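You operate a simulated robot arm through the tools that you are given. There is no shell and no other tool.

Carry out the task below with a simulated robot arm. There is one attempt and no reset: what you move stays moved.

## Task
Check the CWJ-672R power station's buttons: switch power, DC and light on and off again.
Fine: one of the three on the blue mat.

The check looks at the end state, three seconds after you hand in, the way a careful person would. Anything else that was tipped, shoved, dropped, spilled or broken makes it a failure.

## Robot
A 7-joint arm with a fingered hand, fixed in place. Base frame: the origin is at the foot of the arm, x ahead of it, y to its left, z up. Units: m, rad, N and s.
Its first joint turns from -2.897 to 2.897 rad. Payload 3.7 kg.
The TCP is the grasp point between the finger pads, 0.025 m short of the fingertips. In the tool frame z runs along the fingers and y along their closing line. Largest opening 0.088 m; the body of the gripper starts 0.029 m behind the TCP. The gripper is a hand of 5 fingers: y runs from the thumb to the fingers, the wrist lies at [-0.013, -0.106, -0.174] in the tool frame, and closing takes about 1.5 s.
Orientation is that of the tool frame in the base frame, as [roll, pitch, yaw] about the fixed x, y, z axes, in that order (R = Rz(yaw) Ry(pitch) Rx(roll)). With the fingers straight down and the wrist toward the robot, the tool's x, y and z point along [0, 1, 0], [1, 0, 0] and [0, 0, -1] of the base frame.

## Interface
- The arm moves only by the tool drive_tool. Its argument "motion" is a list of rows, each an object of numbers (a shift or turn left out is 0, a gripper value left out holds the last): "rx", "ry", "rz": the turn, a rotation vector about the base's x, y, z in units of 180 degrees (1.0 is 180 degrees); "tx", "ty", "tz": the shift along the base's x, y, z in units of 150 mm (1.0 is 150 mm). In form: [{"rx": .., "ry": .., "rz": .., "tx": .., "ty": .., "tz": ..}, ...]. A call has 1 to 20 rows; each row is the pose to reach, as a shift and turn from the pose commanded when the call began. "gripper" is the gripper command, from -1 (shut) to 1 (fully open), values between in proportion, set as the call begins (left out, the last holds). A call with a number of a shift or a turn outside -1 to 1 is refused whole. Each row takes 0.2 s and may step no farther than 0.05 m and 0.15 rad from the row before; otherwise, or with a gripper value out of range, the whole call is refused. Where a pose cannot be reached the arm comes as near as it can. A force on the tool above 40 N (or 10 N above the force at the start of the call, whichever is more), or a blocked arm, ends the call early, and 0.2 s more pass. The fingers move at their own pace (about 0.108 m/s each) and stop on an object; they squeeze with about 22 N. The grip force told is the motor's: it shows also when the fingers shut on nothing. Time passes only in rows, and 0.2 s behind the last, so rows that repeat a pose let the fingers close. The reply holds the time, the measured pose of the TCP, the force on the tool along the base axes, the opening and the grip force, in the units named above and with some noise, with the torque about the TCP (base axes, N m) and any sound that the robot's microphone picked up.
- Cameras (640 x 400 px; columns grow to the right, rows downward): "scene" is fixed at [0.4001, 0.5008, 1.3484]; the picture's right is [0.01, -1.00, 0.00], its down [-0.90, -0.01, -0.44] and it looks along [0.44, 0.00, -0.90] (base axes); focal length 214 px, centre (320, 200). "wrist" rides on the gripper at [0.059, -0.079, -0.105] in the tool frame; the picture's right is [-0.73, 0.32, -0.61], its down [-0.62, -0.68, 0.38] and it looks along [-0.29, 0.66, 0.70] (tool axes); focal length 234 px, centre (320, 200).
- get_image(camera): a new picture of that camera. It takes no simulated time.
- curl_fingers(index, middle, ring, little, thumb_bend, thumb_turn): sets how far each is bent, from 0 (flat) to 1 (curled in); at 0.3 the hand is open as for a grip, at 0.7 the pads meet at the TCP. One left out holds its place. A second passes; each finger stops where it meets its share of the squeeze, and holds until it gets a number again. A gripper value or a shape takes the hand back. It gives what a move gives, with no picture; readings hold the bend of each and the force on index, middle, ring, little, thumb and palm. thumb_turn goes from beside the hand (0) to across from the fingers (1), as for a grip.
- hand_shape(shape): the hand has 5 fingers and takes this shape, open, in about a second: jaw (thumb against the fingers, like two jaws); tri (thumb and two fingers); tip (a fingertip pinch); poke (one finger out to press); point (the index stretched); flat (the hand flat); cup (the hand cupped); fist (a fist). The gripper value then closes the fingers along that shape, each until it touches; the sizes above hold for jaw. It gives what a move gives, with no picture.
- locate(camera, pixels): for up to 12 pixels [column, row] of the newest picture of that camera ("zoom" is the newest enlarged one), the place [x, y, z] in the base frame of the surface seen there, good to about 0.003 m. It takes no simulated time.
- inspect(camera, box): a new picture of the part [left, top, right, bottom] of that camera's present view, enlarged. It takes no simulated time.
- job_done(): hands the job in; it is judged then, once.

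Unless the task says otherwise, let go and move clear before handing in.

The tools are called after "Request:" as name(argument=value, ...) on one line, values as JSON. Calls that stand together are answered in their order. drive_tool: Moves the arm, as the interface text tells. Its arguments: {"type":"object","properties":{"motion":{"type":"array","items":{"type":"object","properties":{"rx":{"type":"number"},"ry":{"type":"number"},"rz":{"type":"number"},"tx":{"type":"number"},"ty":{"type":"number"},"tz":{"type":"number"}}}},"gripper":{"type":"number"}},"required":["motion"]} The other tools are called the same way: hand_shape (shape) gives the hand a shape; curl_fingers (index, middle, ring, little, thumb_bend, thumb_turn) moves the fingers one by one; get_image (camera) takes a picture; locate (camera, pixels) gives the place of the surface under pixels of a picture; inspect (camera, box) takes an enlarged picture of a part of a camera's view; job_done () hands the job in.

At the start:

```text
t: 0.0
tcp_pos: [0.5004, 0.2616, 1.0406]
tool_rot: [3.141, 0.001, 1.571]
ft_force: [0.2, 0.0, -0.5]
moment: [-0.01, 0.0, 0.02]
width: 0.0877
grip_force: 0.0
shape: jaw
bend: [0.3, 0.3, 0.3, 0.3, 0.3, 0.98]
finger forces: [0.1, 0.0, 0.0, 0.0, 0.1, 0.1]
```

scene: 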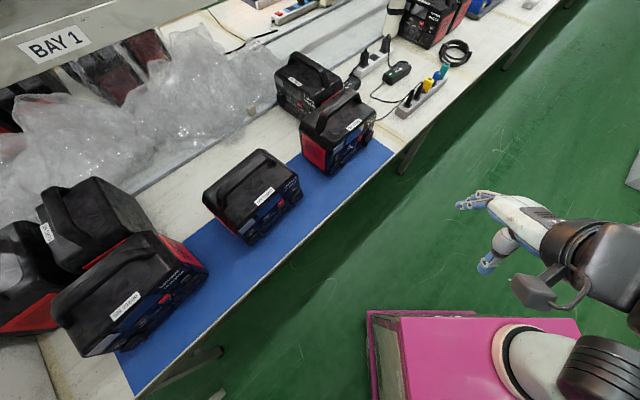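
wrist: 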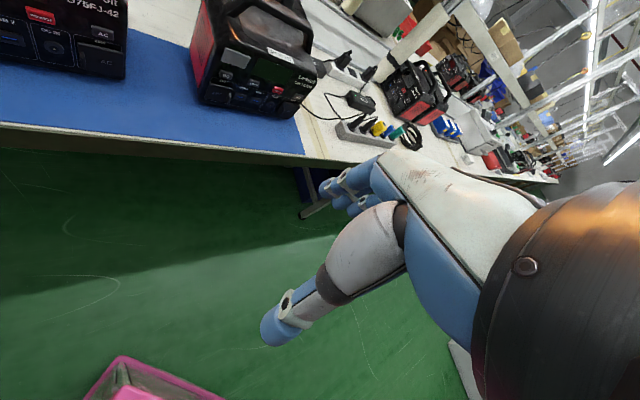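

The scene shows three power stations on the blue mat (near pixels (130,290), (255,195), (340,130)), each with a white label on top. I'll zoom in to read the labels.

Request:
inspect(camera="scene", box=[40, 220, 220, 360])

Request:
inspect(camera="scene", box=[190, 140, 310, 250])

Request:
inspect(camera="scene", box=[270, 50, 390, 180])

Request:
inspect(camera="wrist", box=[180, 0, 330, 120])

Request:
inspect(camera="wrist", box=[0, 0, 150, 100])

```text
2.86 times, centred on (130, 290) of scene
```

zoom: 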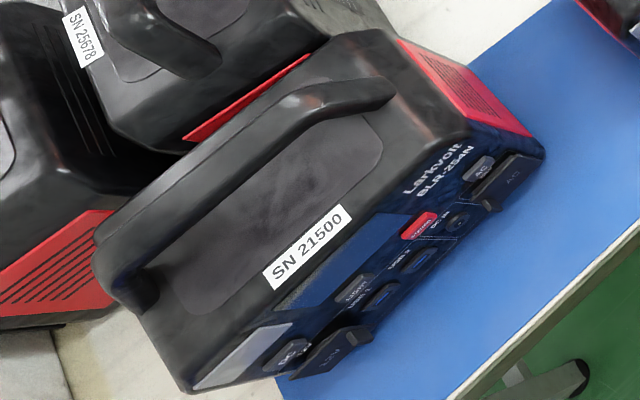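

```text
3.64 times, centred on (250, 195) of scene
```

zoom: 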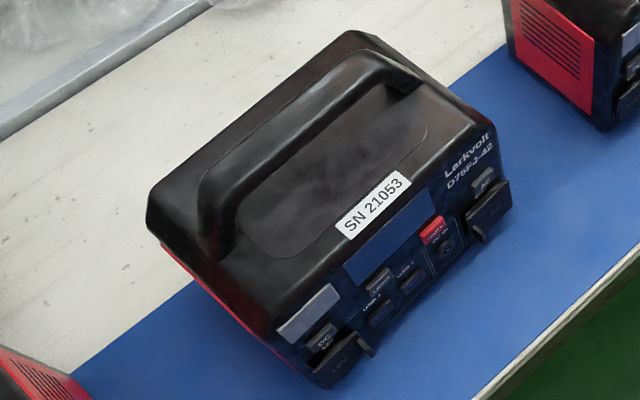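

```text
3.08 times, centred on (330, 115) of scene
```

zoom: 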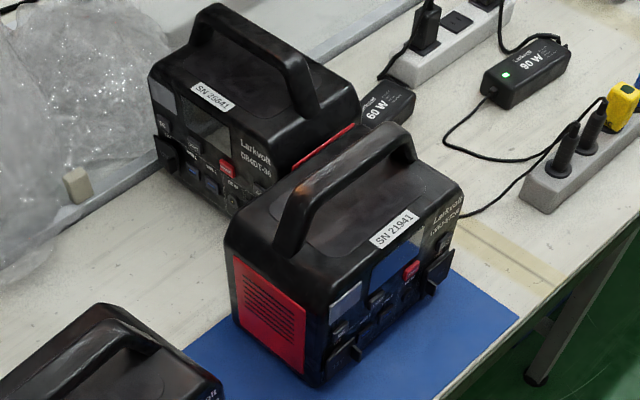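

```text
3.33 times, centred on (255, 60) of wrist
```

zoom: 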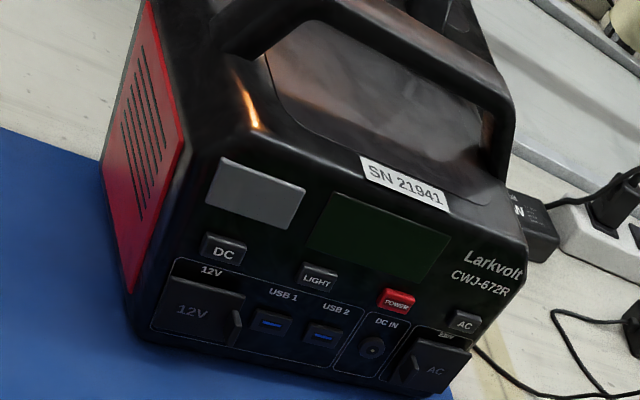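

```text
4.00 times, centred on (75, 50) of wrist
```

zoom: 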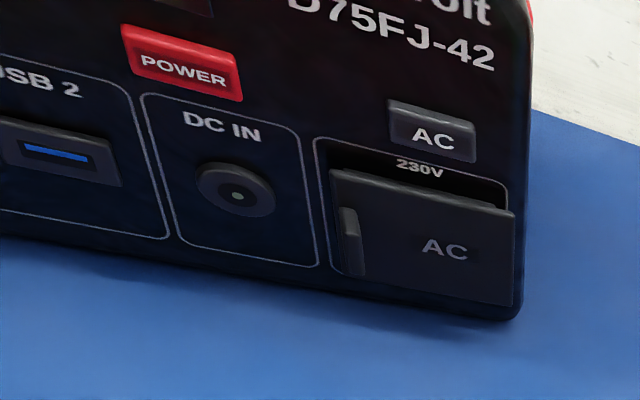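

The wrist zoom shows the CWJ-672R is the one labelled SN 21941 (scene (340,130)), with DC, LIGHT, POWER (red) and AC buttons on its front. I'll zoom in on it again and locate the buttons and face.

Request:
inspect(camera="wrist", box=[180, 0, 330, 120])

Request:
locate(camera="zoom", pixels=[[222, 252], [317, 280], [397, 302], [465, 322], [250, 195], [380, 240], [150, 350], [215, 150], [500, 250], [200, 300], [290, 300], [430, 380]])

Request:
locate(camera="wrist", pixels=[[232, 76], [254, 84], [273, 90], [289, 96], [150, 110], [300, 130], [340, 130], [370, 150], [20, 40], [300, 150]])

```text
3.33 times, centred on (255, 60) of wrist
```

zoom: 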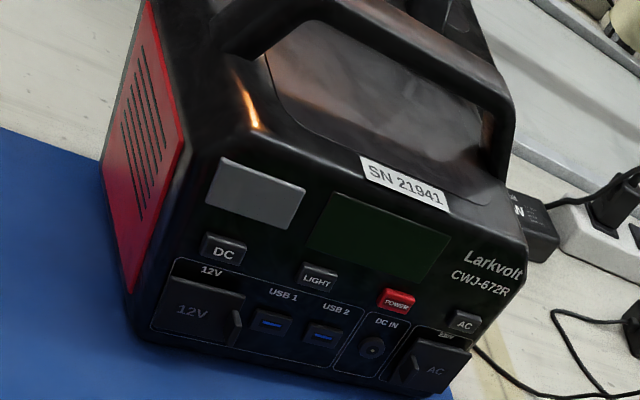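

```text
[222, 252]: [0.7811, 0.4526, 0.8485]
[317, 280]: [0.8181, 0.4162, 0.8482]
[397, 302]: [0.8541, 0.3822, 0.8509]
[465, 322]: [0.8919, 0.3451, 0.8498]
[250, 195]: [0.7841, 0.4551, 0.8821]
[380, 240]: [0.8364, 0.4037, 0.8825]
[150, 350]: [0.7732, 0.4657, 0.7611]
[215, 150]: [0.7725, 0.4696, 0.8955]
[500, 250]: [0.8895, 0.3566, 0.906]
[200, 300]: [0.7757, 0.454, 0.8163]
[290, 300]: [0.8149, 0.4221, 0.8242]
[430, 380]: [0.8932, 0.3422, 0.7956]
```

```text
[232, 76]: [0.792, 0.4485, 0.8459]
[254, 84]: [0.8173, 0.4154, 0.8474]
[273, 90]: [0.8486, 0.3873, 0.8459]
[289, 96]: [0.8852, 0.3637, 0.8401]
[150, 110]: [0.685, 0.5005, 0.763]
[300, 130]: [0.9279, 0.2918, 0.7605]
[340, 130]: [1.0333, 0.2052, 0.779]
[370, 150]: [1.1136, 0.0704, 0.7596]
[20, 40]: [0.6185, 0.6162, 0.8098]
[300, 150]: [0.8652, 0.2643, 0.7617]
```

The CWJ-672R's buttons lie along a vertical face at z≈0.848: DC (0.781,0.453), LIGHT (0.818,0.416), POWER (0.854,0.382), with the face looking toward about (-0.70,-0.72). I'll shape the hand to poke and see where the fingertip lies.

Request:
hand_shape(shape="poke")

Request:
get_image(camera="wrist")

Request:
get_image(camera="scene")

```text
t: 0.9
tcp_pos: [0.4999, 0.2608, 1.0394]
tool_rot: [3.141, -0.001, 1.57]
ft_force: [0.4, 0.3, -0.3]
moment: [-0.02, -0.01, 0.03]
width: 0.0
grip_force: 0.1
shape: poke
bend: [0.7, 0.7, 0.99, 0.99, 1.0, 1.0]
finger forces: [0.1, 0.0, 0.1, 0.1, 0.1, 0.1]
```

```text
taken
```

wrist: 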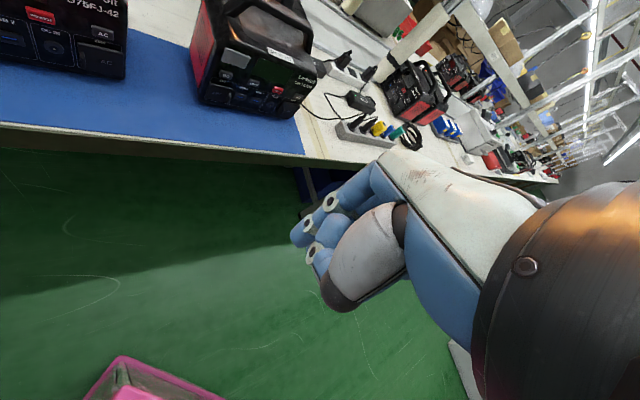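

```text
taken
```

scene: 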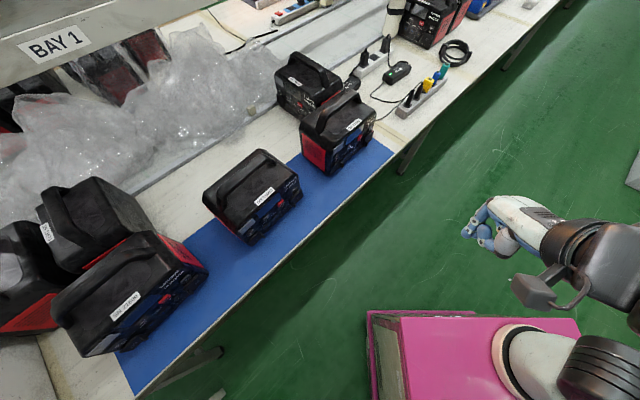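

Poke keeps index and middle together at bend 0.7 (blue fingers near wrist (310,235)), which is wide. I'll try point, with only the index stretched.

Request:
hand_shape(shape="point")

Request:
get_image(camera="wrist")

Request:
inspect(camera="scene", box=[400, 150, 560, 300])

```text
t: 1.8
tcp_pos: [0.4999, 0.2607, 1.0407]
tool_rot: [-3.141, 0.002, 1.57]
ft_force: [0.0, -1.0, -0.7]
moment: [-0.01, 0.02, 0.0]
width: 0.0
grip_force: 0.2
shape: point
bend: [0.2, 1.0, 1.0, 1.0, 0.98, 0.88]
finger forces: [0.0, 0.0, 0.1, 0.0, 0.0, 0.0]
```

```text
taken
```

wrist: 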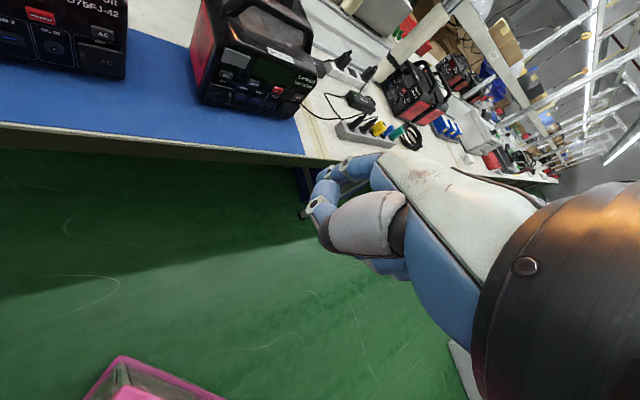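

```text
2.67 times, centred on (480, 225) of scene
```

zoom: 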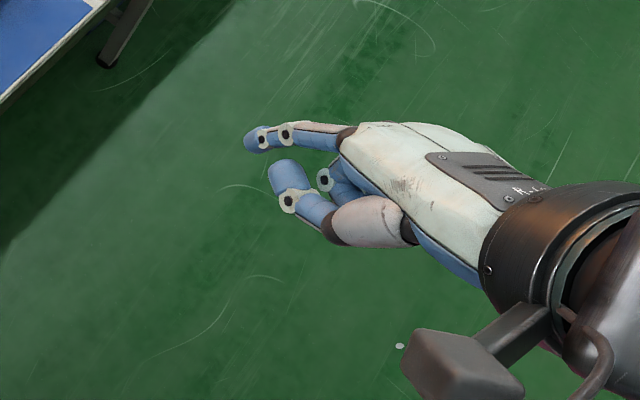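

In the scene zoom the stretched index tip is around (252,140), with the thumb folded beside it at (285,175). I'll locate the fingertip and some joints.

Request:
locate(camera="zoom", pixels=[[248, 140], [258, 138], [290, 133], [330, 132], [360, 130], [282, 175], [310, 200], [420, 170], [480, 200]])

Request:
inspect(camera="wrist", box=[260, 120, 460, 300])

```text
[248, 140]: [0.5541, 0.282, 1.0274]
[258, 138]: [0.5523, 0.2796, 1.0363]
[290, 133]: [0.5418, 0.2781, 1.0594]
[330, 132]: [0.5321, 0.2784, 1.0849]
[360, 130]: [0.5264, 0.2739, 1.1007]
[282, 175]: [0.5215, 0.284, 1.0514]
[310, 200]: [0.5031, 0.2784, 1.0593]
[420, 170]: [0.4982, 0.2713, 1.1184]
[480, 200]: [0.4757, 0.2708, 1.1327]
```

```text
2.22 times, centred on (360, 210) of wrist
```

zoom: 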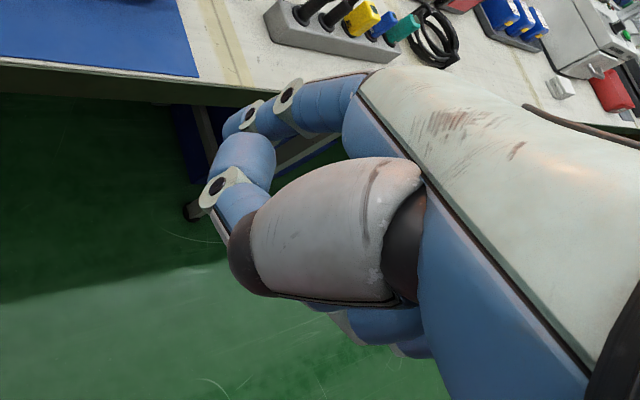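

The stretched index tip sits at about (0.554,0.273,1.022), i.e. roughly +0.054 along tool y and +0.018 along tool z from the TCP. I'll yaw the hand by 45.9° so it faces the panel squarely, staying high.

Request:
drive_tool(motion=[{"rz": 0.0364, "tx": 0.09}, {"rz": 0.0728, "tx": 0.18}, {"rz": 0.1092, "tx": 0.28}, {"rz": 0.1456, "tx": 0.38}, {"rz": 0.182, "tx": 0.48}, {"rz": 0.2184, "tx": 0.58}, {"rz": 0.2548, "tx": 0.667}, {"rz": 0.2548, "tx": 0.667}])

```text
t: 3.6
tcp_pos: [0.6, 0.2611, 1.0392]
tool_rot: [-3.141, -0.001, 2.372]
ft_force: [0.0, 0.0, -0.1]
moment: [0.0, -0.03, -0.03]
width: 0.0
grip_force: 0.0
shape: point
bend: [0.2, 1.0, 1.0, 1.0, 0.98, 0.88]
finger forces: [0.0, 0.1, 0.0, 0.0, 0.1, 0.0]
```

The yaw reached 2.372 rad as wanted, with no contact. Next I'll tilt the fingers forward by 35° at the same height, with small shifts.

Request:
drive_tool(motion=[{"rx": 0.0279, "ry": -0.0271, "tx": 0.1}, {"rx": 0.0558, "ry": -0.0542, "tx": 0.2}, {"rx": 0.0837, "ry": -0.0812, "tx": 0.3}, {"rx": 0.1116, "ry": -0.1083, "tx": 0.4}, {"rx": 0.1395, "ry": -0.1354, "tx": 0.5}, {"rx": 0.1395, "ry": -0.1354, "tx": 0.5}])

Request:
get_image(camera="wrist")

Request:
get_image(camera="scene")

```text
t: 5.0
tcp_pos: [0.6761, 0.258, 1.0391]
tool_rot: [2.532, 0.0, 2.37]
ft_force: [-0.9, -0.1, -0.7]
moment: [-0.01, -0.02, -0.01]
width: 0.0003
grip_force: 0.1
shape: point
bend: [0.2, 1.0, 1.0, 1.0, 0.98, 0.88]
finger forces: [0.0, 0.0, 0.0, 0.0, 0.0, 0.0]
```

```text
taken
```

wrist: 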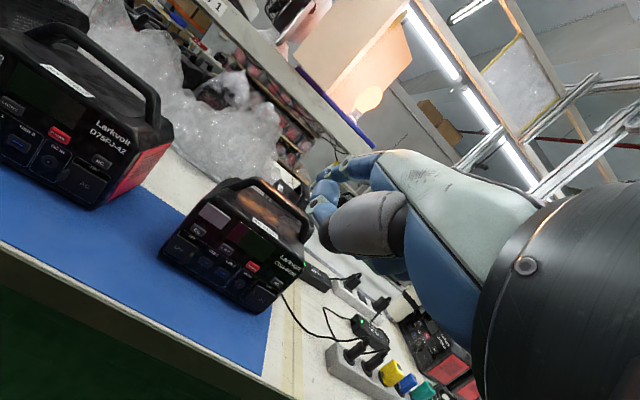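

```text
taken
```

scene: 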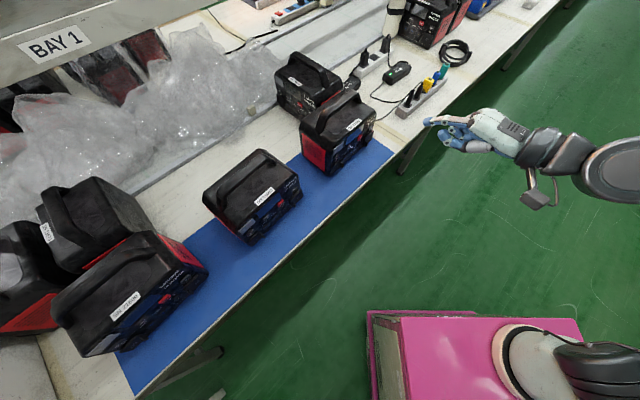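

The hand now points at the panel; in the wrist view the CWJ-672R is at (240,245). I'll zoom in there and at the fingertip in the scene view to locate both precisely.

Request:
inspect(camera="scene", box=[400, 90, 540, 190])

Request:
locate(camera="zoom", pixels=[[118, 140], [125, 140], [140, 140], [180, 150], [165, 190], [170, 215], [210, 190], [260, 220]])

Request:
inspect(camera="wrist", box=[150, 170, 320, 320])

Request:
locate(camera="zoom", pixels=[[173, 224], [270, 290], [380, 355], [475, 412]])

```text
4.00 times, centred on (470, 140) of scene
```

zoom: 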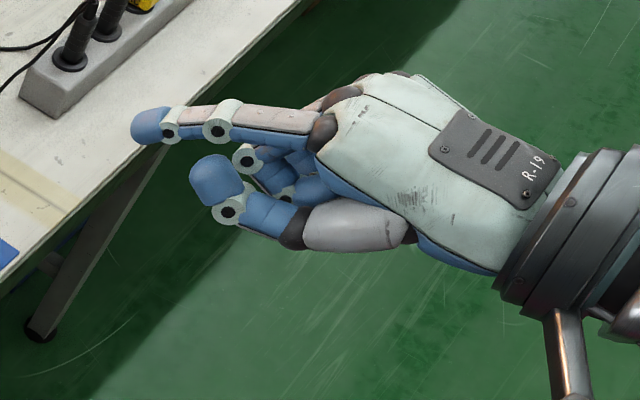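

```text
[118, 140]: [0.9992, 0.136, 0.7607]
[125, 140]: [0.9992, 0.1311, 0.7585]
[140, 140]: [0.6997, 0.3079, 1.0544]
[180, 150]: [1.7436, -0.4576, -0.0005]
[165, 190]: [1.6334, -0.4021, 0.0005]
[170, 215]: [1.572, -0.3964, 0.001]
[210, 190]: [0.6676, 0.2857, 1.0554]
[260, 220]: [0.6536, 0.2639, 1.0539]
```

```text
2.67 times, centred on (235, 245) of wrist
```

zoom: 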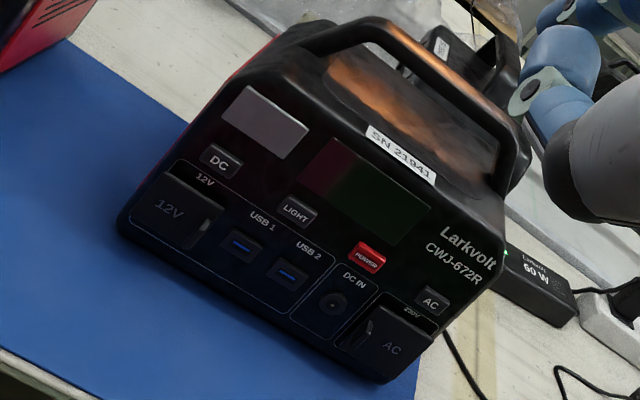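

```text
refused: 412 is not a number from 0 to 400
```

The zoom shows DC (220,160), LIGHT (296,212), POWER (367,258), AC (431,301). I'll locate those and then the fingertip near (135,126) in the scene zoom.

Request:
locate(camera="zoom", pixels=[[220, 160], [296, 212], [367, 258], [431, 301], [365, 246], [372, 270], [350, 190], [160, 210], [400, 340], [255, 190], [330, 240], [400, 285]])

Request:
inspect(camera="scene", box=[400, 90, 540, 190])

Request:
locate(camera="zoom", pixels=[[134, 126], [140, 112], [138, 138], [150, 125], [165, 122], [220, 118], [220, 138], [300, 120], [195, 180], [320, 235]])

```text
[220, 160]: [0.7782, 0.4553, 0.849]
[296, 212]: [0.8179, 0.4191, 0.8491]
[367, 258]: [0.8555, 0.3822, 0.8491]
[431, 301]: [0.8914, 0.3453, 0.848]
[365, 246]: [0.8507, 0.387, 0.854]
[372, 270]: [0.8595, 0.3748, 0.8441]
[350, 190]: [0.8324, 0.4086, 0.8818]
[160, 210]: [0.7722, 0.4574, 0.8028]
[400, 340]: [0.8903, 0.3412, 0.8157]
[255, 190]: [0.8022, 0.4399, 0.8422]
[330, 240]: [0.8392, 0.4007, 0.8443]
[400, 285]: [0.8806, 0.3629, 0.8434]
```

```text
4.00 times, centred on (470, 140) of scene
```

zoom: 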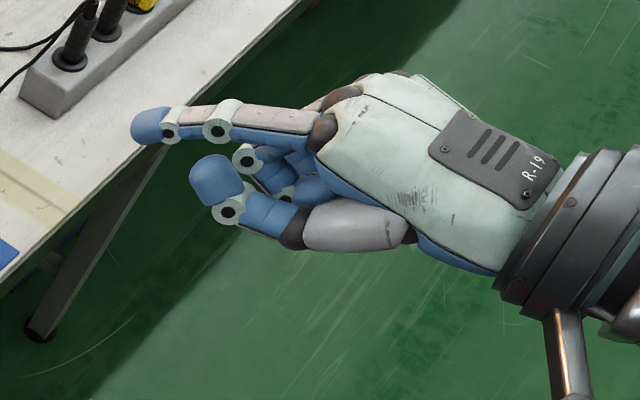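

```text
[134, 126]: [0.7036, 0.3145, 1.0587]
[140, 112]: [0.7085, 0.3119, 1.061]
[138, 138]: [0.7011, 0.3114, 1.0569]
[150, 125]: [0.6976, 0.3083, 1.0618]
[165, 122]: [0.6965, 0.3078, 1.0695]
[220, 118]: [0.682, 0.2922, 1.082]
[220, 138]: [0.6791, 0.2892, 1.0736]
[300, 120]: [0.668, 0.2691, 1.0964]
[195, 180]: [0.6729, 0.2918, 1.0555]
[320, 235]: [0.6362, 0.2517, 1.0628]
```

Buttons: DC (0.780,0.454), LIGHT (0.818,0.418), POWER (0.855,0.382), all z≈0.849; the fingertip is at about (0.704,0.313,1.052), 0.061 m ahead of the TCP. I'll lower toward a standoff about 0.11 m in front of the panel.

Request:
drive_tool(motion=[{"tx": 0.08, "tz": -0.2}, {"tx": 0.16, "tz": -0.4}, {"tx": 0.24, "tz": -0.6}, {"tx": 0.32, "tz": -0.8}, {"tx": 0.4, "tz": -1.0}, {"tx": 0.4, "tz": -1.0}])

Request:
get_image(camera="wrist")

Request:
get_image(camera="scene")

```text
t: 6.4
tcp_pos: [0.7365, 0.2608, 0.8887]
tool_rot: [2.53, 0.0, 2.37]
ft_force: [-0.1, -0.5, -0.6]
moment: [-0.02, 0.01, -0.01]
width: 0.0
grip_force: 0.1
shape: point
bend: [0.2, 1.0, 1.0, 1.0, 0.98, 0.88]
finger forces: [0.1, 0.0, 0.0, 0.0, 0.0, 0.1]
```

```text
taken
```

wrist: 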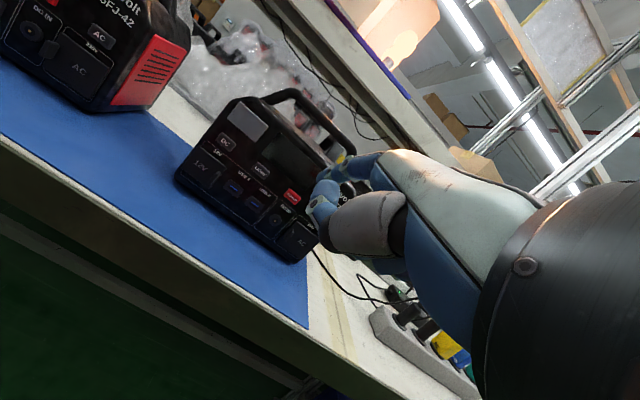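

```text
taken
```

scene: 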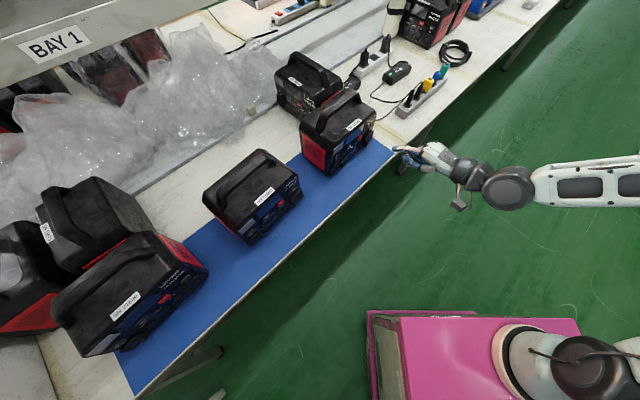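

The hand is in front of the unit without contact; fingertip at scene (398,148). I'll zoom in on both views to refine the fingertip-to-button offset.

Request:
inspect(camera="wrist", box=[170, 80, 360, 270])

Request:
inspect(camera="scene", box=[300, 90, 460, 210])

```text
2.11 times, centred on (265, 175) of wrist
```

zoom: 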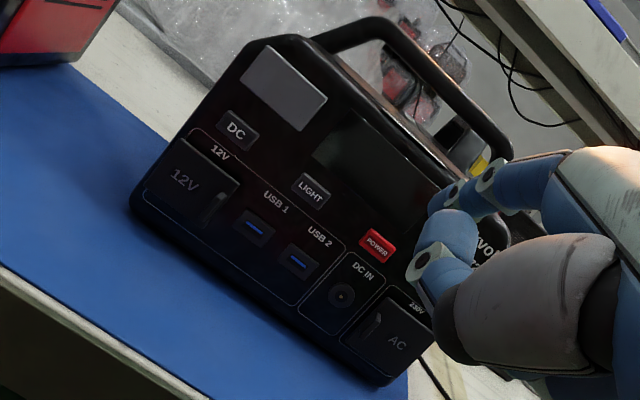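

```text
3.33 times, centred on (380, 150) of scene
```

zoom: 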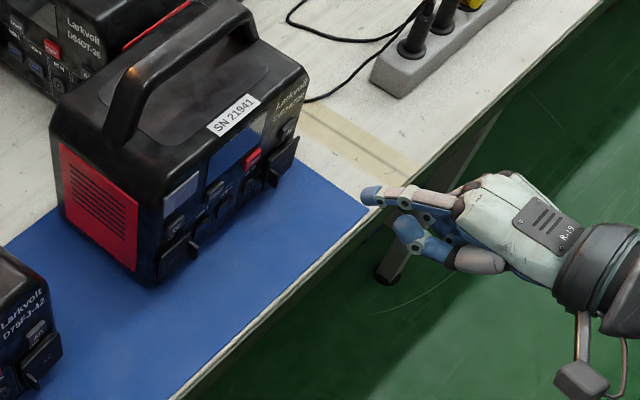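

The scene zoom shows the fingertip at (366,195), the red POWER at (252,157), and lids that protrude near (285,165) and (185,255). I'll locate these.

Request:
locate(camera="zoom", pixels=[[365, 195], [370, 188], [370, 203], [380, 194], [251, 158], [214, 187], [173, 225], [288, 130], [282, 165], [193, 250], [294, 145], [175, 255]])

Request:
inspect(camera="wrist", box=[170, 80, 360, 270])

Request:
locate(camera="zoom", pixels=[[376, 243], [311, 190], [237, 129], [365, 340], [375, 322], [215, 208], [180, 180], [442, 195], [460, 235], [372, 230], [380, 257], [395, 248]])

```text
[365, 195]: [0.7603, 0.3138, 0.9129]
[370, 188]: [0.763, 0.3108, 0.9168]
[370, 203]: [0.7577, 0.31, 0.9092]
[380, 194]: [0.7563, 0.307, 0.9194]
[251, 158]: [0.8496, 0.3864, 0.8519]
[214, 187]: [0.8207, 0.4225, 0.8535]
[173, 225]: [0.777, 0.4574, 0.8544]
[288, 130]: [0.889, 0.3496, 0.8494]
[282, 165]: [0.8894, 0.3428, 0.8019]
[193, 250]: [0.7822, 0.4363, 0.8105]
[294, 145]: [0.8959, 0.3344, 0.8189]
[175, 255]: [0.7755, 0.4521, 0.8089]
```

```text
2.11 times, centred on (265, 175) of wrist
```

zoom: 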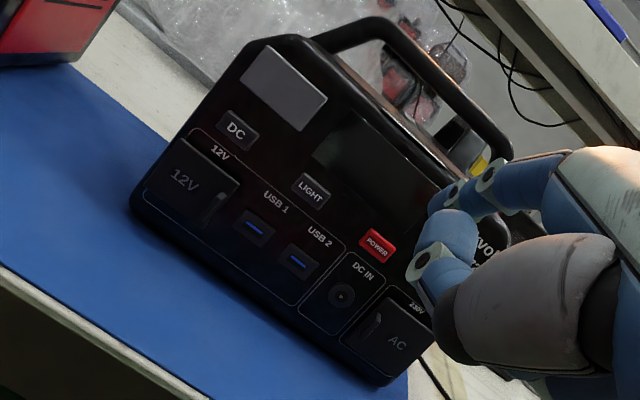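

```text
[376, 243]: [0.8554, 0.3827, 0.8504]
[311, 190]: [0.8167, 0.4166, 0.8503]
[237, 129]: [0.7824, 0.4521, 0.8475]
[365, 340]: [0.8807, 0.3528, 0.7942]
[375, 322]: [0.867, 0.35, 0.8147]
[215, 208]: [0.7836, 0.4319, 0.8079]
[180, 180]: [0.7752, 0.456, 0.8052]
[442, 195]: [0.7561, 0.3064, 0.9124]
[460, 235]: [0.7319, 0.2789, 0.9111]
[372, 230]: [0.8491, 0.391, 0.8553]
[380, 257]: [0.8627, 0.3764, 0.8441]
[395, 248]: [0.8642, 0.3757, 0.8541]
```

The fingertip is about 0.057 m ahead (along the press direction), 0.012 m to the DC side and 0.016 m above the TCP. I'll move to about 30 mm in front of POWER (0.855,0.382,0.850) and look again.

Request:
drive_tool(motion=[{"tx": 0.08, "ty": 0.06, "tz": -0.12}, {"tx": 0.18, "ty": 0.14, "tz": -0.25}, {"tx": 0.31, "ty": 0.24, "tz": -0.365}, {"tx": 0.437, "ty": 0.336, "tz": -0.365}, {"tx": 0.437, "ty": 0.336, "tz": -0.365}])

Request:
inspect(camera="scene", box=[300, 80, 440, 180])

Request:
locate(camera="zoom", pixels=[[260, 200], [270, 200]])

Request:
inspect(camera="wrist", box=[170, 60, 400, 260])

```text
t: 7.6
tcp_pos: [0.802, 0.3136, 0.8333]
tool_rot: [2.531, -0.001, 2.374]
ft_force: [0.3, -0.6, 0.6]
moment: [-0.01, 0.0, -0.01]
width: 0.0
grip_force: 0.1
shape: point
bend: [0.2, 1.0, 1.0, 1.0, 0.98, 0.88]
finger forces: [0.0, 0.0, 0.0, 0.1, 0.1, 0.1]
```

```text
4.00 times, centred on (370, 130) of scene
```

zoom: 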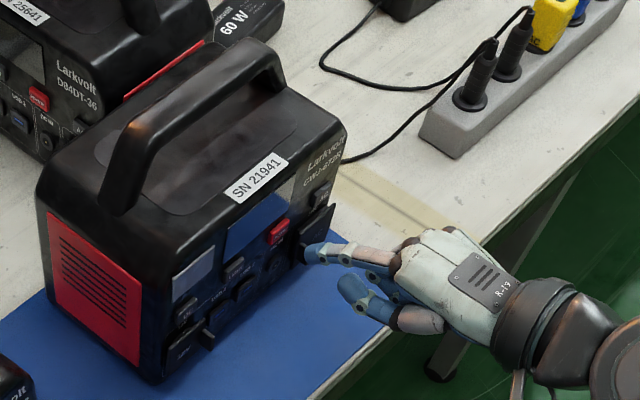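

```text
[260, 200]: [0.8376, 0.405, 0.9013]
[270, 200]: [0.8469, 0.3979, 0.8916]
```

```text
2.00 times, centred on (285, 160) of wrist
```

zoom: 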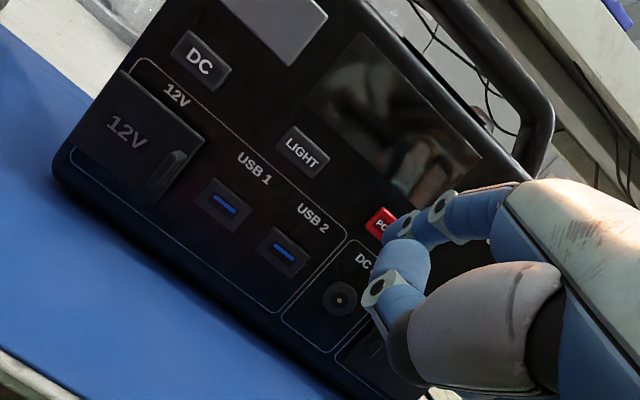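

The fingertip is at scene-zoom (308,251), close to the red POWER button at (278,232). I'll locate the tip here to fine-tune.

Request:
locate(camera="zoom", pixels=[[388, 232], [394, 228], [400, 240], [380, 218], [385, 232]])

Request:
inspect(camera="scene", box=[330, 110, 410, 170])

Request:
locate(camera="zoom", pixels=[[298, 240], [310, 225], [305, 255], [315, 240], [330, 220], [330, 260], [255, 200], [245, 190]])

```text
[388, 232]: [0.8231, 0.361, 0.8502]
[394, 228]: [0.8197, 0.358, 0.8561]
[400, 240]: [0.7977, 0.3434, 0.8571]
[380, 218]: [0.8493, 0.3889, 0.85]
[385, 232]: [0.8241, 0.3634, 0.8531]
```

```text
6.67 times, centred on (370, 140) of scene
```

zoom: 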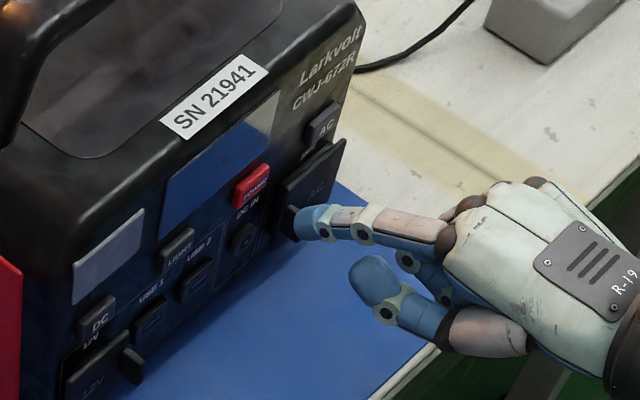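

```text
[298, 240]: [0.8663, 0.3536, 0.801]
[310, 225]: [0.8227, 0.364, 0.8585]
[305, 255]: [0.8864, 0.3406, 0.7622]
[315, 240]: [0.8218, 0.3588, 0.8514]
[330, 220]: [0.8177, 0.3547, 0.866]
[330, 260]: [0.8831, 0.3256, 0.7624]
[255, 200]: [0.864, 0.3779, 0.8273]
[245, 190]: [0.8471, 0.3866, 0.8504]
```

Tip centre is about (s=0.343, z≈0.850), nearly in line with POWER, with about 33 mm gap. I'll close in by 26 mm and check alignment before touching.

Request:
drive_tool(motion=[{"tx": 0.045, "ty": 0.03}, {"tx": 0.09, "ty": 0.073}, {"tx": 0.115, "ty": 0.099}, {"tx": 0.1305, "ty": 0.1148}, {"tx": 0.1305, "ty": 0.1148}])

Request:
inspect(camera="wrist", box=[280, 80, 400, 200])

Request:
inspect(camera="scene", box=[330, 110, 410, 170])

```text
t: 8.8
tcp_pos: [0.82, 0.329, 0.835]
tool_rot: [2.532, -0.001, 2.372]
ft_force: [0.8, 0.2, 0.7]
moment: [-0.02, -0.01, 0.0]
width: 0.0001
grip_force: 0.1
shape: point
bend: [0.2, 1.0, 1.0, 1.0, 0.98, 0.88]
finger forces: [0.0, 0.0, 0.1, 0.0, 0.1, 0.0]
```

```text
3.33 times, centred on (340, 140) of wrist
```

zoom: 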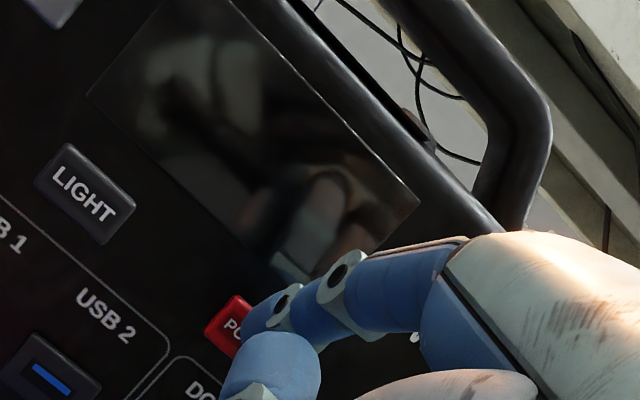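

```text
6.67 times, centred on (370, 140) of scene
```

zoom: 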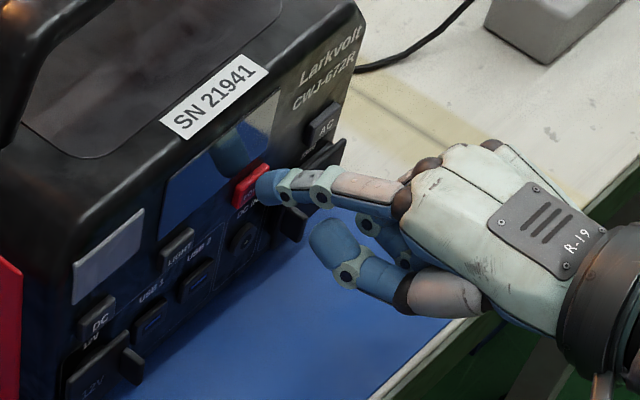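

The fingertip is just in front of the red button (scene zoom (262,187)), about 6 mm away. I'll creep forward 6 mm and read the force.

Request:
drive_tool(motion=[{"tx": 0.0093, "ty": 0.0095}, {"tx": 0.0186, "ty": 0.0191}, {"tx": 0.0233, "ty": 0.0239}, {"tx": 0.0279, "ty": 0.0286}])

Request:
inspect(camera="scene", box=[330, 110, 410, 170])

Request:
inspect(camera="wrist", box=[280, 80, 400, 200])

```text
t: 9.8
tcp_pos: [0.825, 0.3328, 0.8352]
tool_rot: [2.53, 0.0, 2.371]
ft_force: [-3.0, -1.9, 0.7]
moment: [0.11, -0.04, 0.03]
width: 0.0806
grip_force: 0.1
shape: point
bend: [0.21, 1.0, 1.0, 1.0, 0.98, 0.88]
finger forces: [3.8, 0.0, 0.0, 0.0, 0.0, 0.0]
heard: click
```

```text
6.67 times, centred on (370, 140) of scene
```

zoom: 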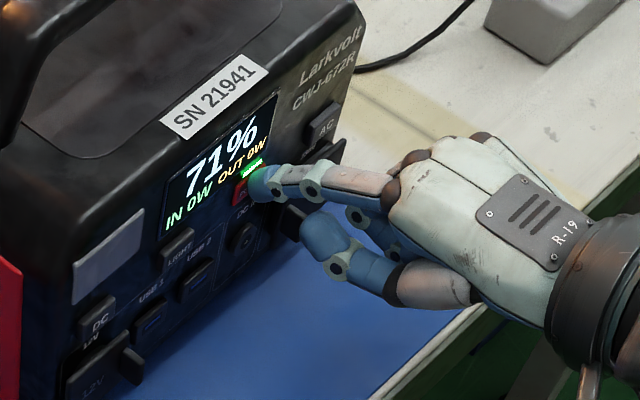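

```text
3.33 times, centred on (340, 140) of wrist
```

zoom: 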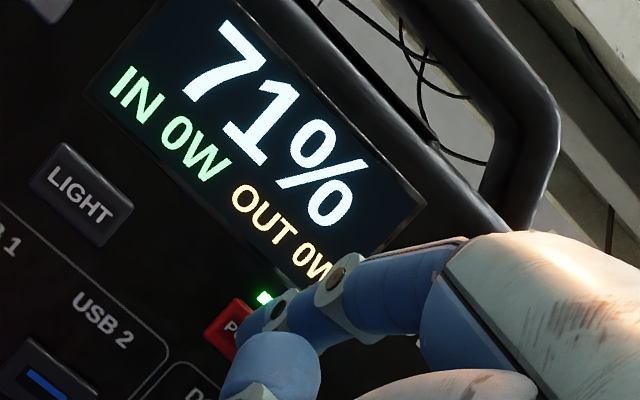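

Heard a click and the screen lit with "71%" and a green lamp over POWER, so power is on. I'll back off 25 mm to release and check it stays on.

Request:
drive_tool(motion=[{"tx": -0.03, "ty": -0.031}, {"tx": -0.0698, "ty": -0.0716}, {"tx": -0.1163, "ty": -0.1193}, {"tx": -0.1163, "ty": -0.1193}])

Request:
inspect(camera="scene", box=[330, 110, 410, 170])

Request:
locate(camera="zoom", pixels=[[250, 185], [178, 242], [98, 315], [322, 125], [190, 120], [20, 260]])

Request:
get_image(camera="wrist")

```text
t: 10.8
tcp_pos: [0.8073, 0.3157, 0.8362]
tool_rot: [2.53, -0.001, 2.374]
ft_force: [0.6, 0.4, -0.1]
moment: [-0.01, 0.02, 0.03]
width: 0.0805
grip_force: 0.1
shape: point
bend: [0.2, 1.0, 1.0, 1.0, 0.98, 0.88]
finger forces: [0.1, 0.1, 0.1, 0.0, 0.1, 0.0]
```

```text
6.67 times, centred on (370, 140) of scene
```

zoom: 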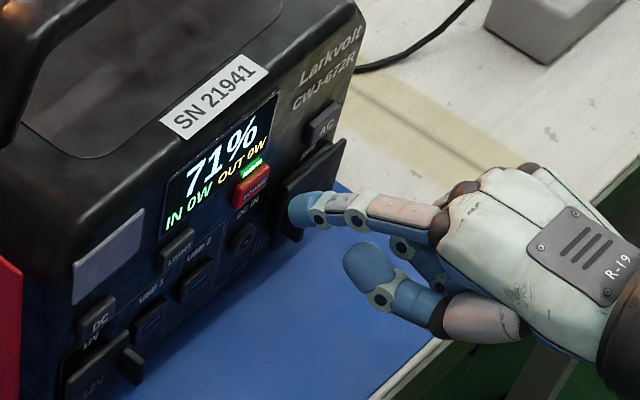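

```text
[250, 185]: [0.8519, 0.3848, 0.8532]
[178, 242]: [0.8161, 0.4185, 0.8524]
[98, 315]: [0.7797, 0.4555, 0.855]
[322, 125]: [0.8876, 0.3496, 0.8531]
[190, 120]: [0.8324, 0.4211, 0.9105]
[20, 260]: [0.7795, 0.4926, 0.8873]
```

```text
taken
```

wrist: 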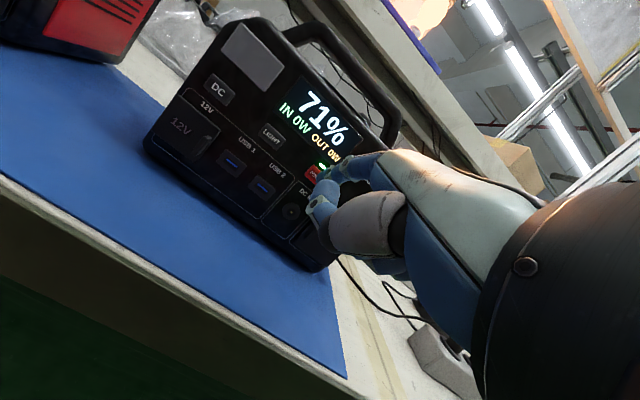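

Power stays on with the finger released and the unit hasn't moved. I'll shift 51 mm sideways to in front of LIGHT and check alignment.

Request:
drive_tool(motion=[{"tx": -0.08, "ty": 0.078}, {"tx": -0.16, "ty": 0.156}, {"tx": -0.2443, "ty": 0.2384}, {"tx": -0.2443, "ty": 0.2384}])

Request:
inspect(camera="scene", box=[320, 110, 400, 170])

Request:
inspect(camera="wrist", box=[230, 60, 400, 200])

```text
t: 11.8
tcp_pos: [0.7719, 0.353, 0.8342]
tool_rot: [2.531, -0.001, 2.372]
ft_force: [-0.3, 0.5, -0.3]
moment: [0.01, 0.0, -0.01]
width: 0.0805
grip_force: 0.0
shape: point
bend: [0.2, 1.0, 1.0, 1.0, 0.98, 0.88]
finger forces: [0.1, 0.1, 0.0, 0.0, 0.0, 0.0]
```

```text
6.67 times, centred on (360, 140) of scene
```

zoom: 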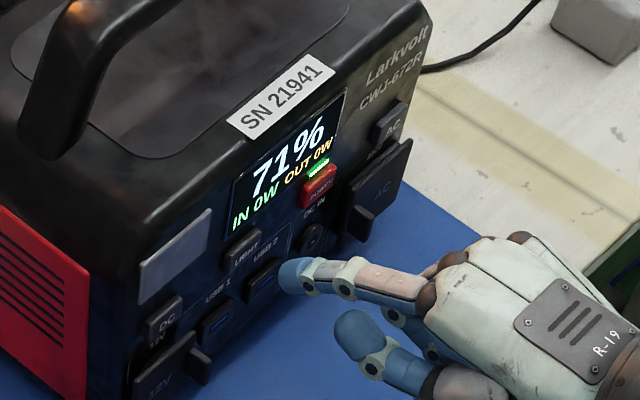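

```text
2.86 times, centred on (315, 130) of wrist
```

zoom: 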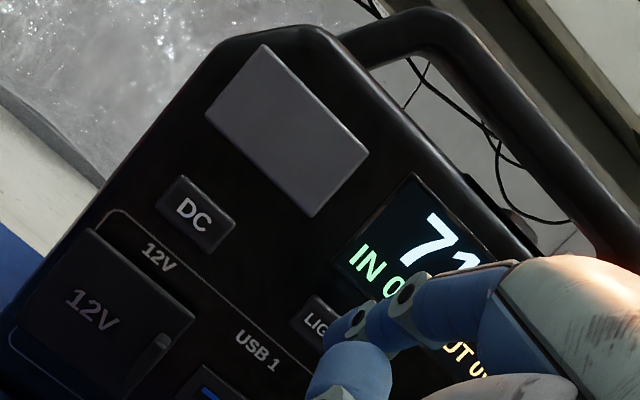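

The fingertip (scene zoom (283,275)) lines up with LIGHT at (240,248) the same way it did for POWER. I'll press with the same 25 mm stroke, slowing at the end.

Request:
drive_tool(motion=[{"tx": 0.0465, "ty": 0.0477}, {"tx": 0.0838, "ty": 0.0859}, {"tx": 0.0977, "ty": 0.1002}, {"tx": 0.107, "ty": 0.1098}, {"tx": 0.1117, "ty": 0.1146}, {"tx": 0.1163, "ty": 0.1193}])

Request:
inspect(camera="scene", box=[320, 110, 400, 170])

Request:
inspect(camera="wrist", box=[230, 60, 400, 200])

```text
t: 13.2
tcp_pos: [0.7887, 0.3687, 0.8358]
tool_rot: [2.531, -0.002, 2.373]
ft_force: [-3.4, -3.5, 0.8]
moment: [0.06, -0.07, 0.0]
width: 0.0809
grip_force: 0.1
shape: point
bend: [0.21, 1.0, 1.0, 1.0, 0.98, 0.88]
finger forces: [4.4, 0.0, 0.1, 0.0, 0.0, 0.0]
heard: click
```

```text
6.67 times, centred on (360, 140) of scene
```

zoom: 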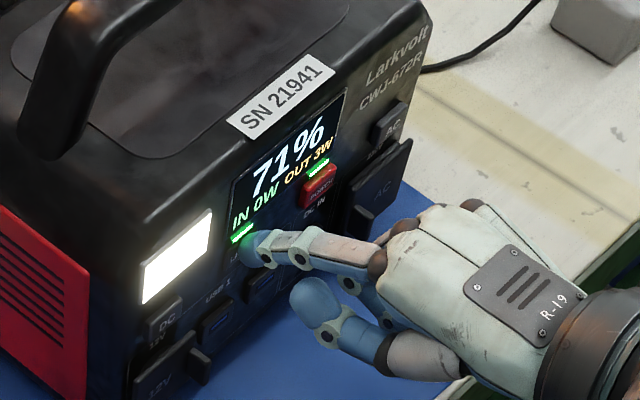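

```text
2.86 times, centred on (315, 130) of wrist
```

zoom: 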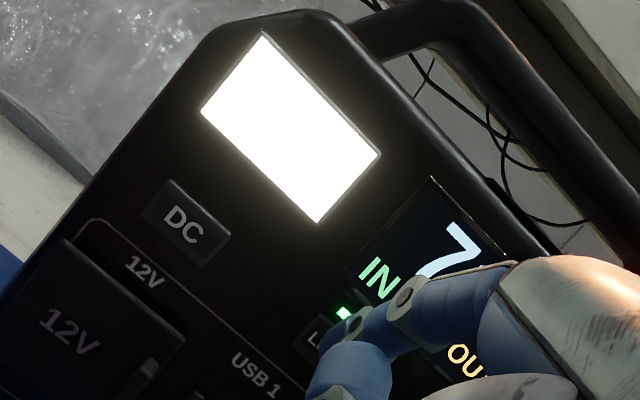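

A click, the lamp panel is lit and output shows 3W, so the light is on. I'll retract 25 mm and move 52 mm across to DC.

Request:
drive_tool(motion=[{"tx": -0.03, "ty": -0.031}, {"tx": -0.0698, "ty": -0.0716}, {"tx": -0.1163, "ty": -0.1193}, {"tx": -0.2, "ty": -0.0376}, {"tx": -0.285, "ty": 0.0453}, {"tx": -0.3644, "ty": 0.1228}, {"tx": -0.3644, "ty": 0.1228}])

Request:
inspect(camera="scene", box=[310, 110, 390, 170])

Request:
inspect(camera="wrist", box=[230, 60, 400, 200])

```text
t: 14.8
tcp_pos: [0.7338, 0.386, 0.8354]
tool_rot: [2.531, 0.001, 2.372]
ft_force: [-0.6, 0.2, 0.3]
moment: [-0.03, -0.03, -0.01]
width: 0.0807
grip_force: 0.0
shape: point
bend: [0.2, 1.0, 1.0, 1.0, 0.98, 0.88]
finger forces: [0.0, 0.0, 0.1, 0.0, 0.1, 0.0]
```

```text
6.67 times, centred on (350, 140) of scene
```

zoom: 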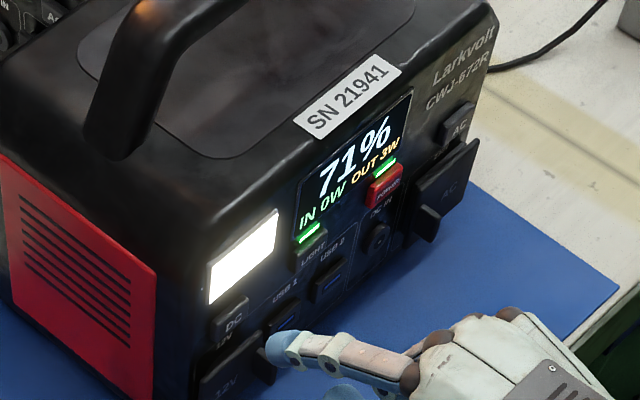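

```text
2.86 times, centred on (315, 130) of wrist
```

zoom: 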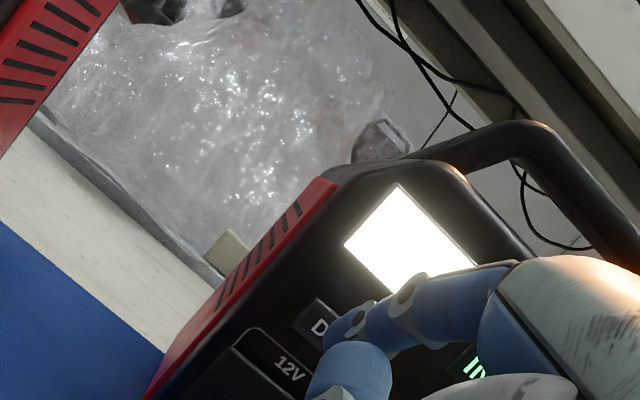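

The light stays on, and the tip (scene zoom (275,348)) is in line with DC at (232,318), above the 12V lid. I'll press DC with the same stroke.

Request:
drive_tool(motion=[{"tx": 0.0465, "ty": 0.0477}, {"tx": 0.0838, "ty": 0.0859}, {"tx": 0.0977, "ty": 0.1002}, {"tx": 0.107, "ty": 0.1098}, {"tx": 0.1117, "ty": 0.1146}, {"tx": 0.1163, "ty": 0.1193}])

Request:
inspect(camera="scene", box=[310, 110, 390, 170])

Request:
inspect(camera="wrist", box=[230, 60, 400, 200])

```text
t: 16.2
tcp_pos: [0.7479, 0.3954, 0.834]
tool_rot: [2.53, -0.001, 2.374]
ft_force: [-0.2, 0.2, -0.2]
moment: [-0.03, 0.02, -0.01]
width: 0.0806
grip_force: 0.0
shape: point
bend: [0.2, 1.0, 1.0, 1.0, 0.98, 0.88]
finger forces: [0.1, 0.0, 0.1, 0.0, 0.1, 0.1]
out of reach, approached as far as the arm can: row 2, 3, 4, 5, 6
```

```text
6.67 times, centred on (350, 140) of scene
```

zoom: 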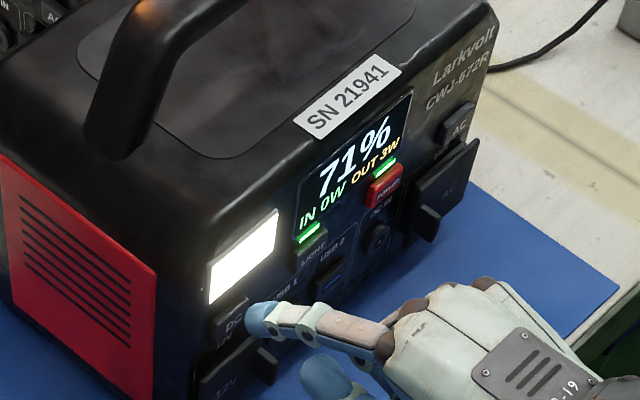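

```text
2.86 times, centred on (315, 130) of wrist
```

zoom: 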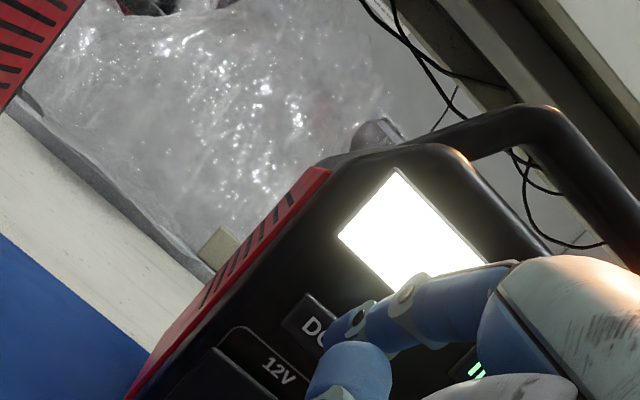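

No contact was made: the reply says rows 2–6 were out of reach, and the tip stopped about 9 mm short of DC. I'll back off 25 mm and then try a slightly different hand yaw.

Request:
drive_tool(motion=[{"tx": -0.03, "ty": -0.031}, {"tx": -0.0698, "ty": -0.0716}, {"tx": -0.1163, "ty": -0.1193}, {"tx": -0.1163, "ty": -0.1193}])

Request:
get_image(camera="scene")

```text
t: 17.2
tcp_pos: [0.7312, 0.3771, 0.8324]
tool_rot: [2.531, 0.001, 2.369]
ft_force: [0.2, 0.9, -0.4]
moment: [-0.01, -0.04, 0.01]
width: 0.0804
grip_force: 0.0
shape: point
bend: [0.2, 1.0, 1.0, 1.0, 0.98, 0.88]
finger forces: [0.0, 0.0, 0.0, 0.0, 0.1, 0.0]
```

```text
taken
```

scene: 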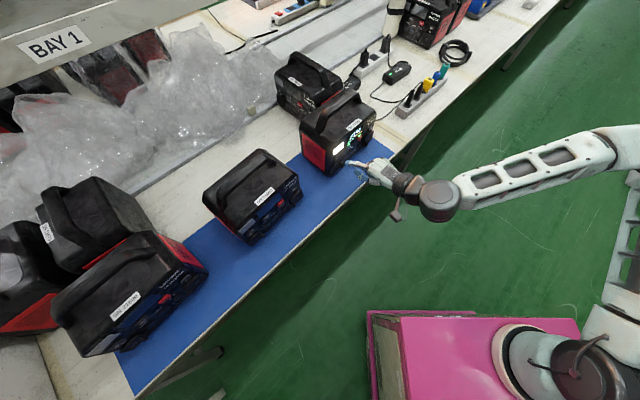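

After the clamped move the arm re-based to the reached pose, and the tip is well clear. I'll locate the arm's links in the scene picture to understand its posture (elbow near (615,150), wrist near (440,200)).

Request:
locate(camera="scene", pixels=[[620, 140], [580, 155], [520, 175], [470, 188], [440, 202], [412, 187], [385, 175], [361, 166], [580, 360], [620, 330], [525, 365], [620, 230]])

```text
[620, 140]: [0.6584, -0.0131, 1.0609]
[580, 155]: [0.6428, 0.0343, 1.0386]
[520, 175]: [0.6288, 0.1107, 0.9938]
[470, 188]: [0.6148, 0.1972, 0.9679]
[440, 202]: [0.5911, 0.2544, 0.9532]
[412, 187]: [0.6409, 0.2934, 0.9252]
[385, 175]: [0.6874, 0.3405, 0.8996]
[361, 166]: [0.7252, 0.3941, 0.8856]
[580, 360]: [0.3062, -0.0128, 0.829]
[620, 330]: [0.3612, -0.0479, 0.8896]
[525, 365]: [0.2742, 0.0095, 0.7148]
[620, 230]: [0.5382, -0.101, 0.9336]
```

The arm's elbow sits to the right with the forearm reaching toward +y, so the limit looks like relative hand yaw at large y. I'll yaw the hand +15° while keeping the fingertip about 33 mm in front of DC.

Request:
drive_tool(motion=[{"rz": 0.0417, "tx": 0.03, "ty": -0.006, "tz": 0.006}, {"rz": 0.0833, "tx": 0.06, "ty": -0.011, "tz": 0.013}, {"rz": 0.0833, "tx": 0.06, "ty": -0.011, "tz": 0.013}])

Request:
inspect(camera="scene", box=[310, 110, 390, 170])

Request:
inspect(camera="wrist", box=[230, 60, 400, 200])

```text
t: 18.0
tcp_pos: [0.7411, 0.3764, 0.8345]
tool_rot: [2.531, 0.001, 2.632]
ft_force: [-0.3, 0.2, -0.3]
moment: [-0.01, 0.01, -0.02]
width: 0.0807
grip_force: 0.1
shape: point
bend: [0.2, 1.0, 1.0, 1.0, 0.98, 0.88]
finger forces: [0.1, 0.0, 0.1, 0.0, 0.1, 0.1]
```

```text
6.67 times, centred on (350, 140) of scene
```

zoom: 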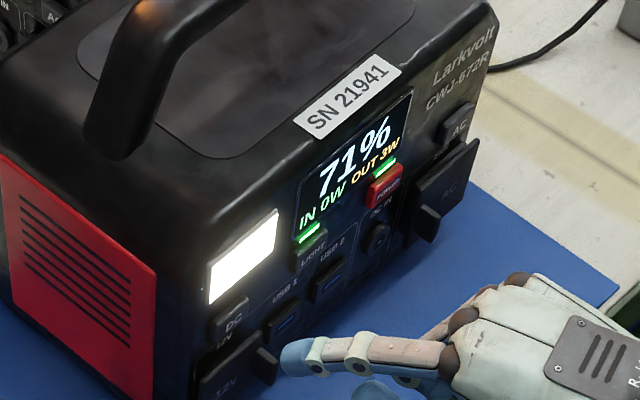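

```text
2.86 times, centred on (315, 130) of wrist
```

zoom: 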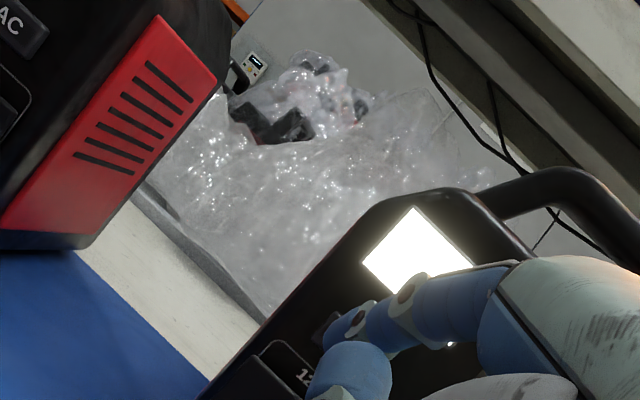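

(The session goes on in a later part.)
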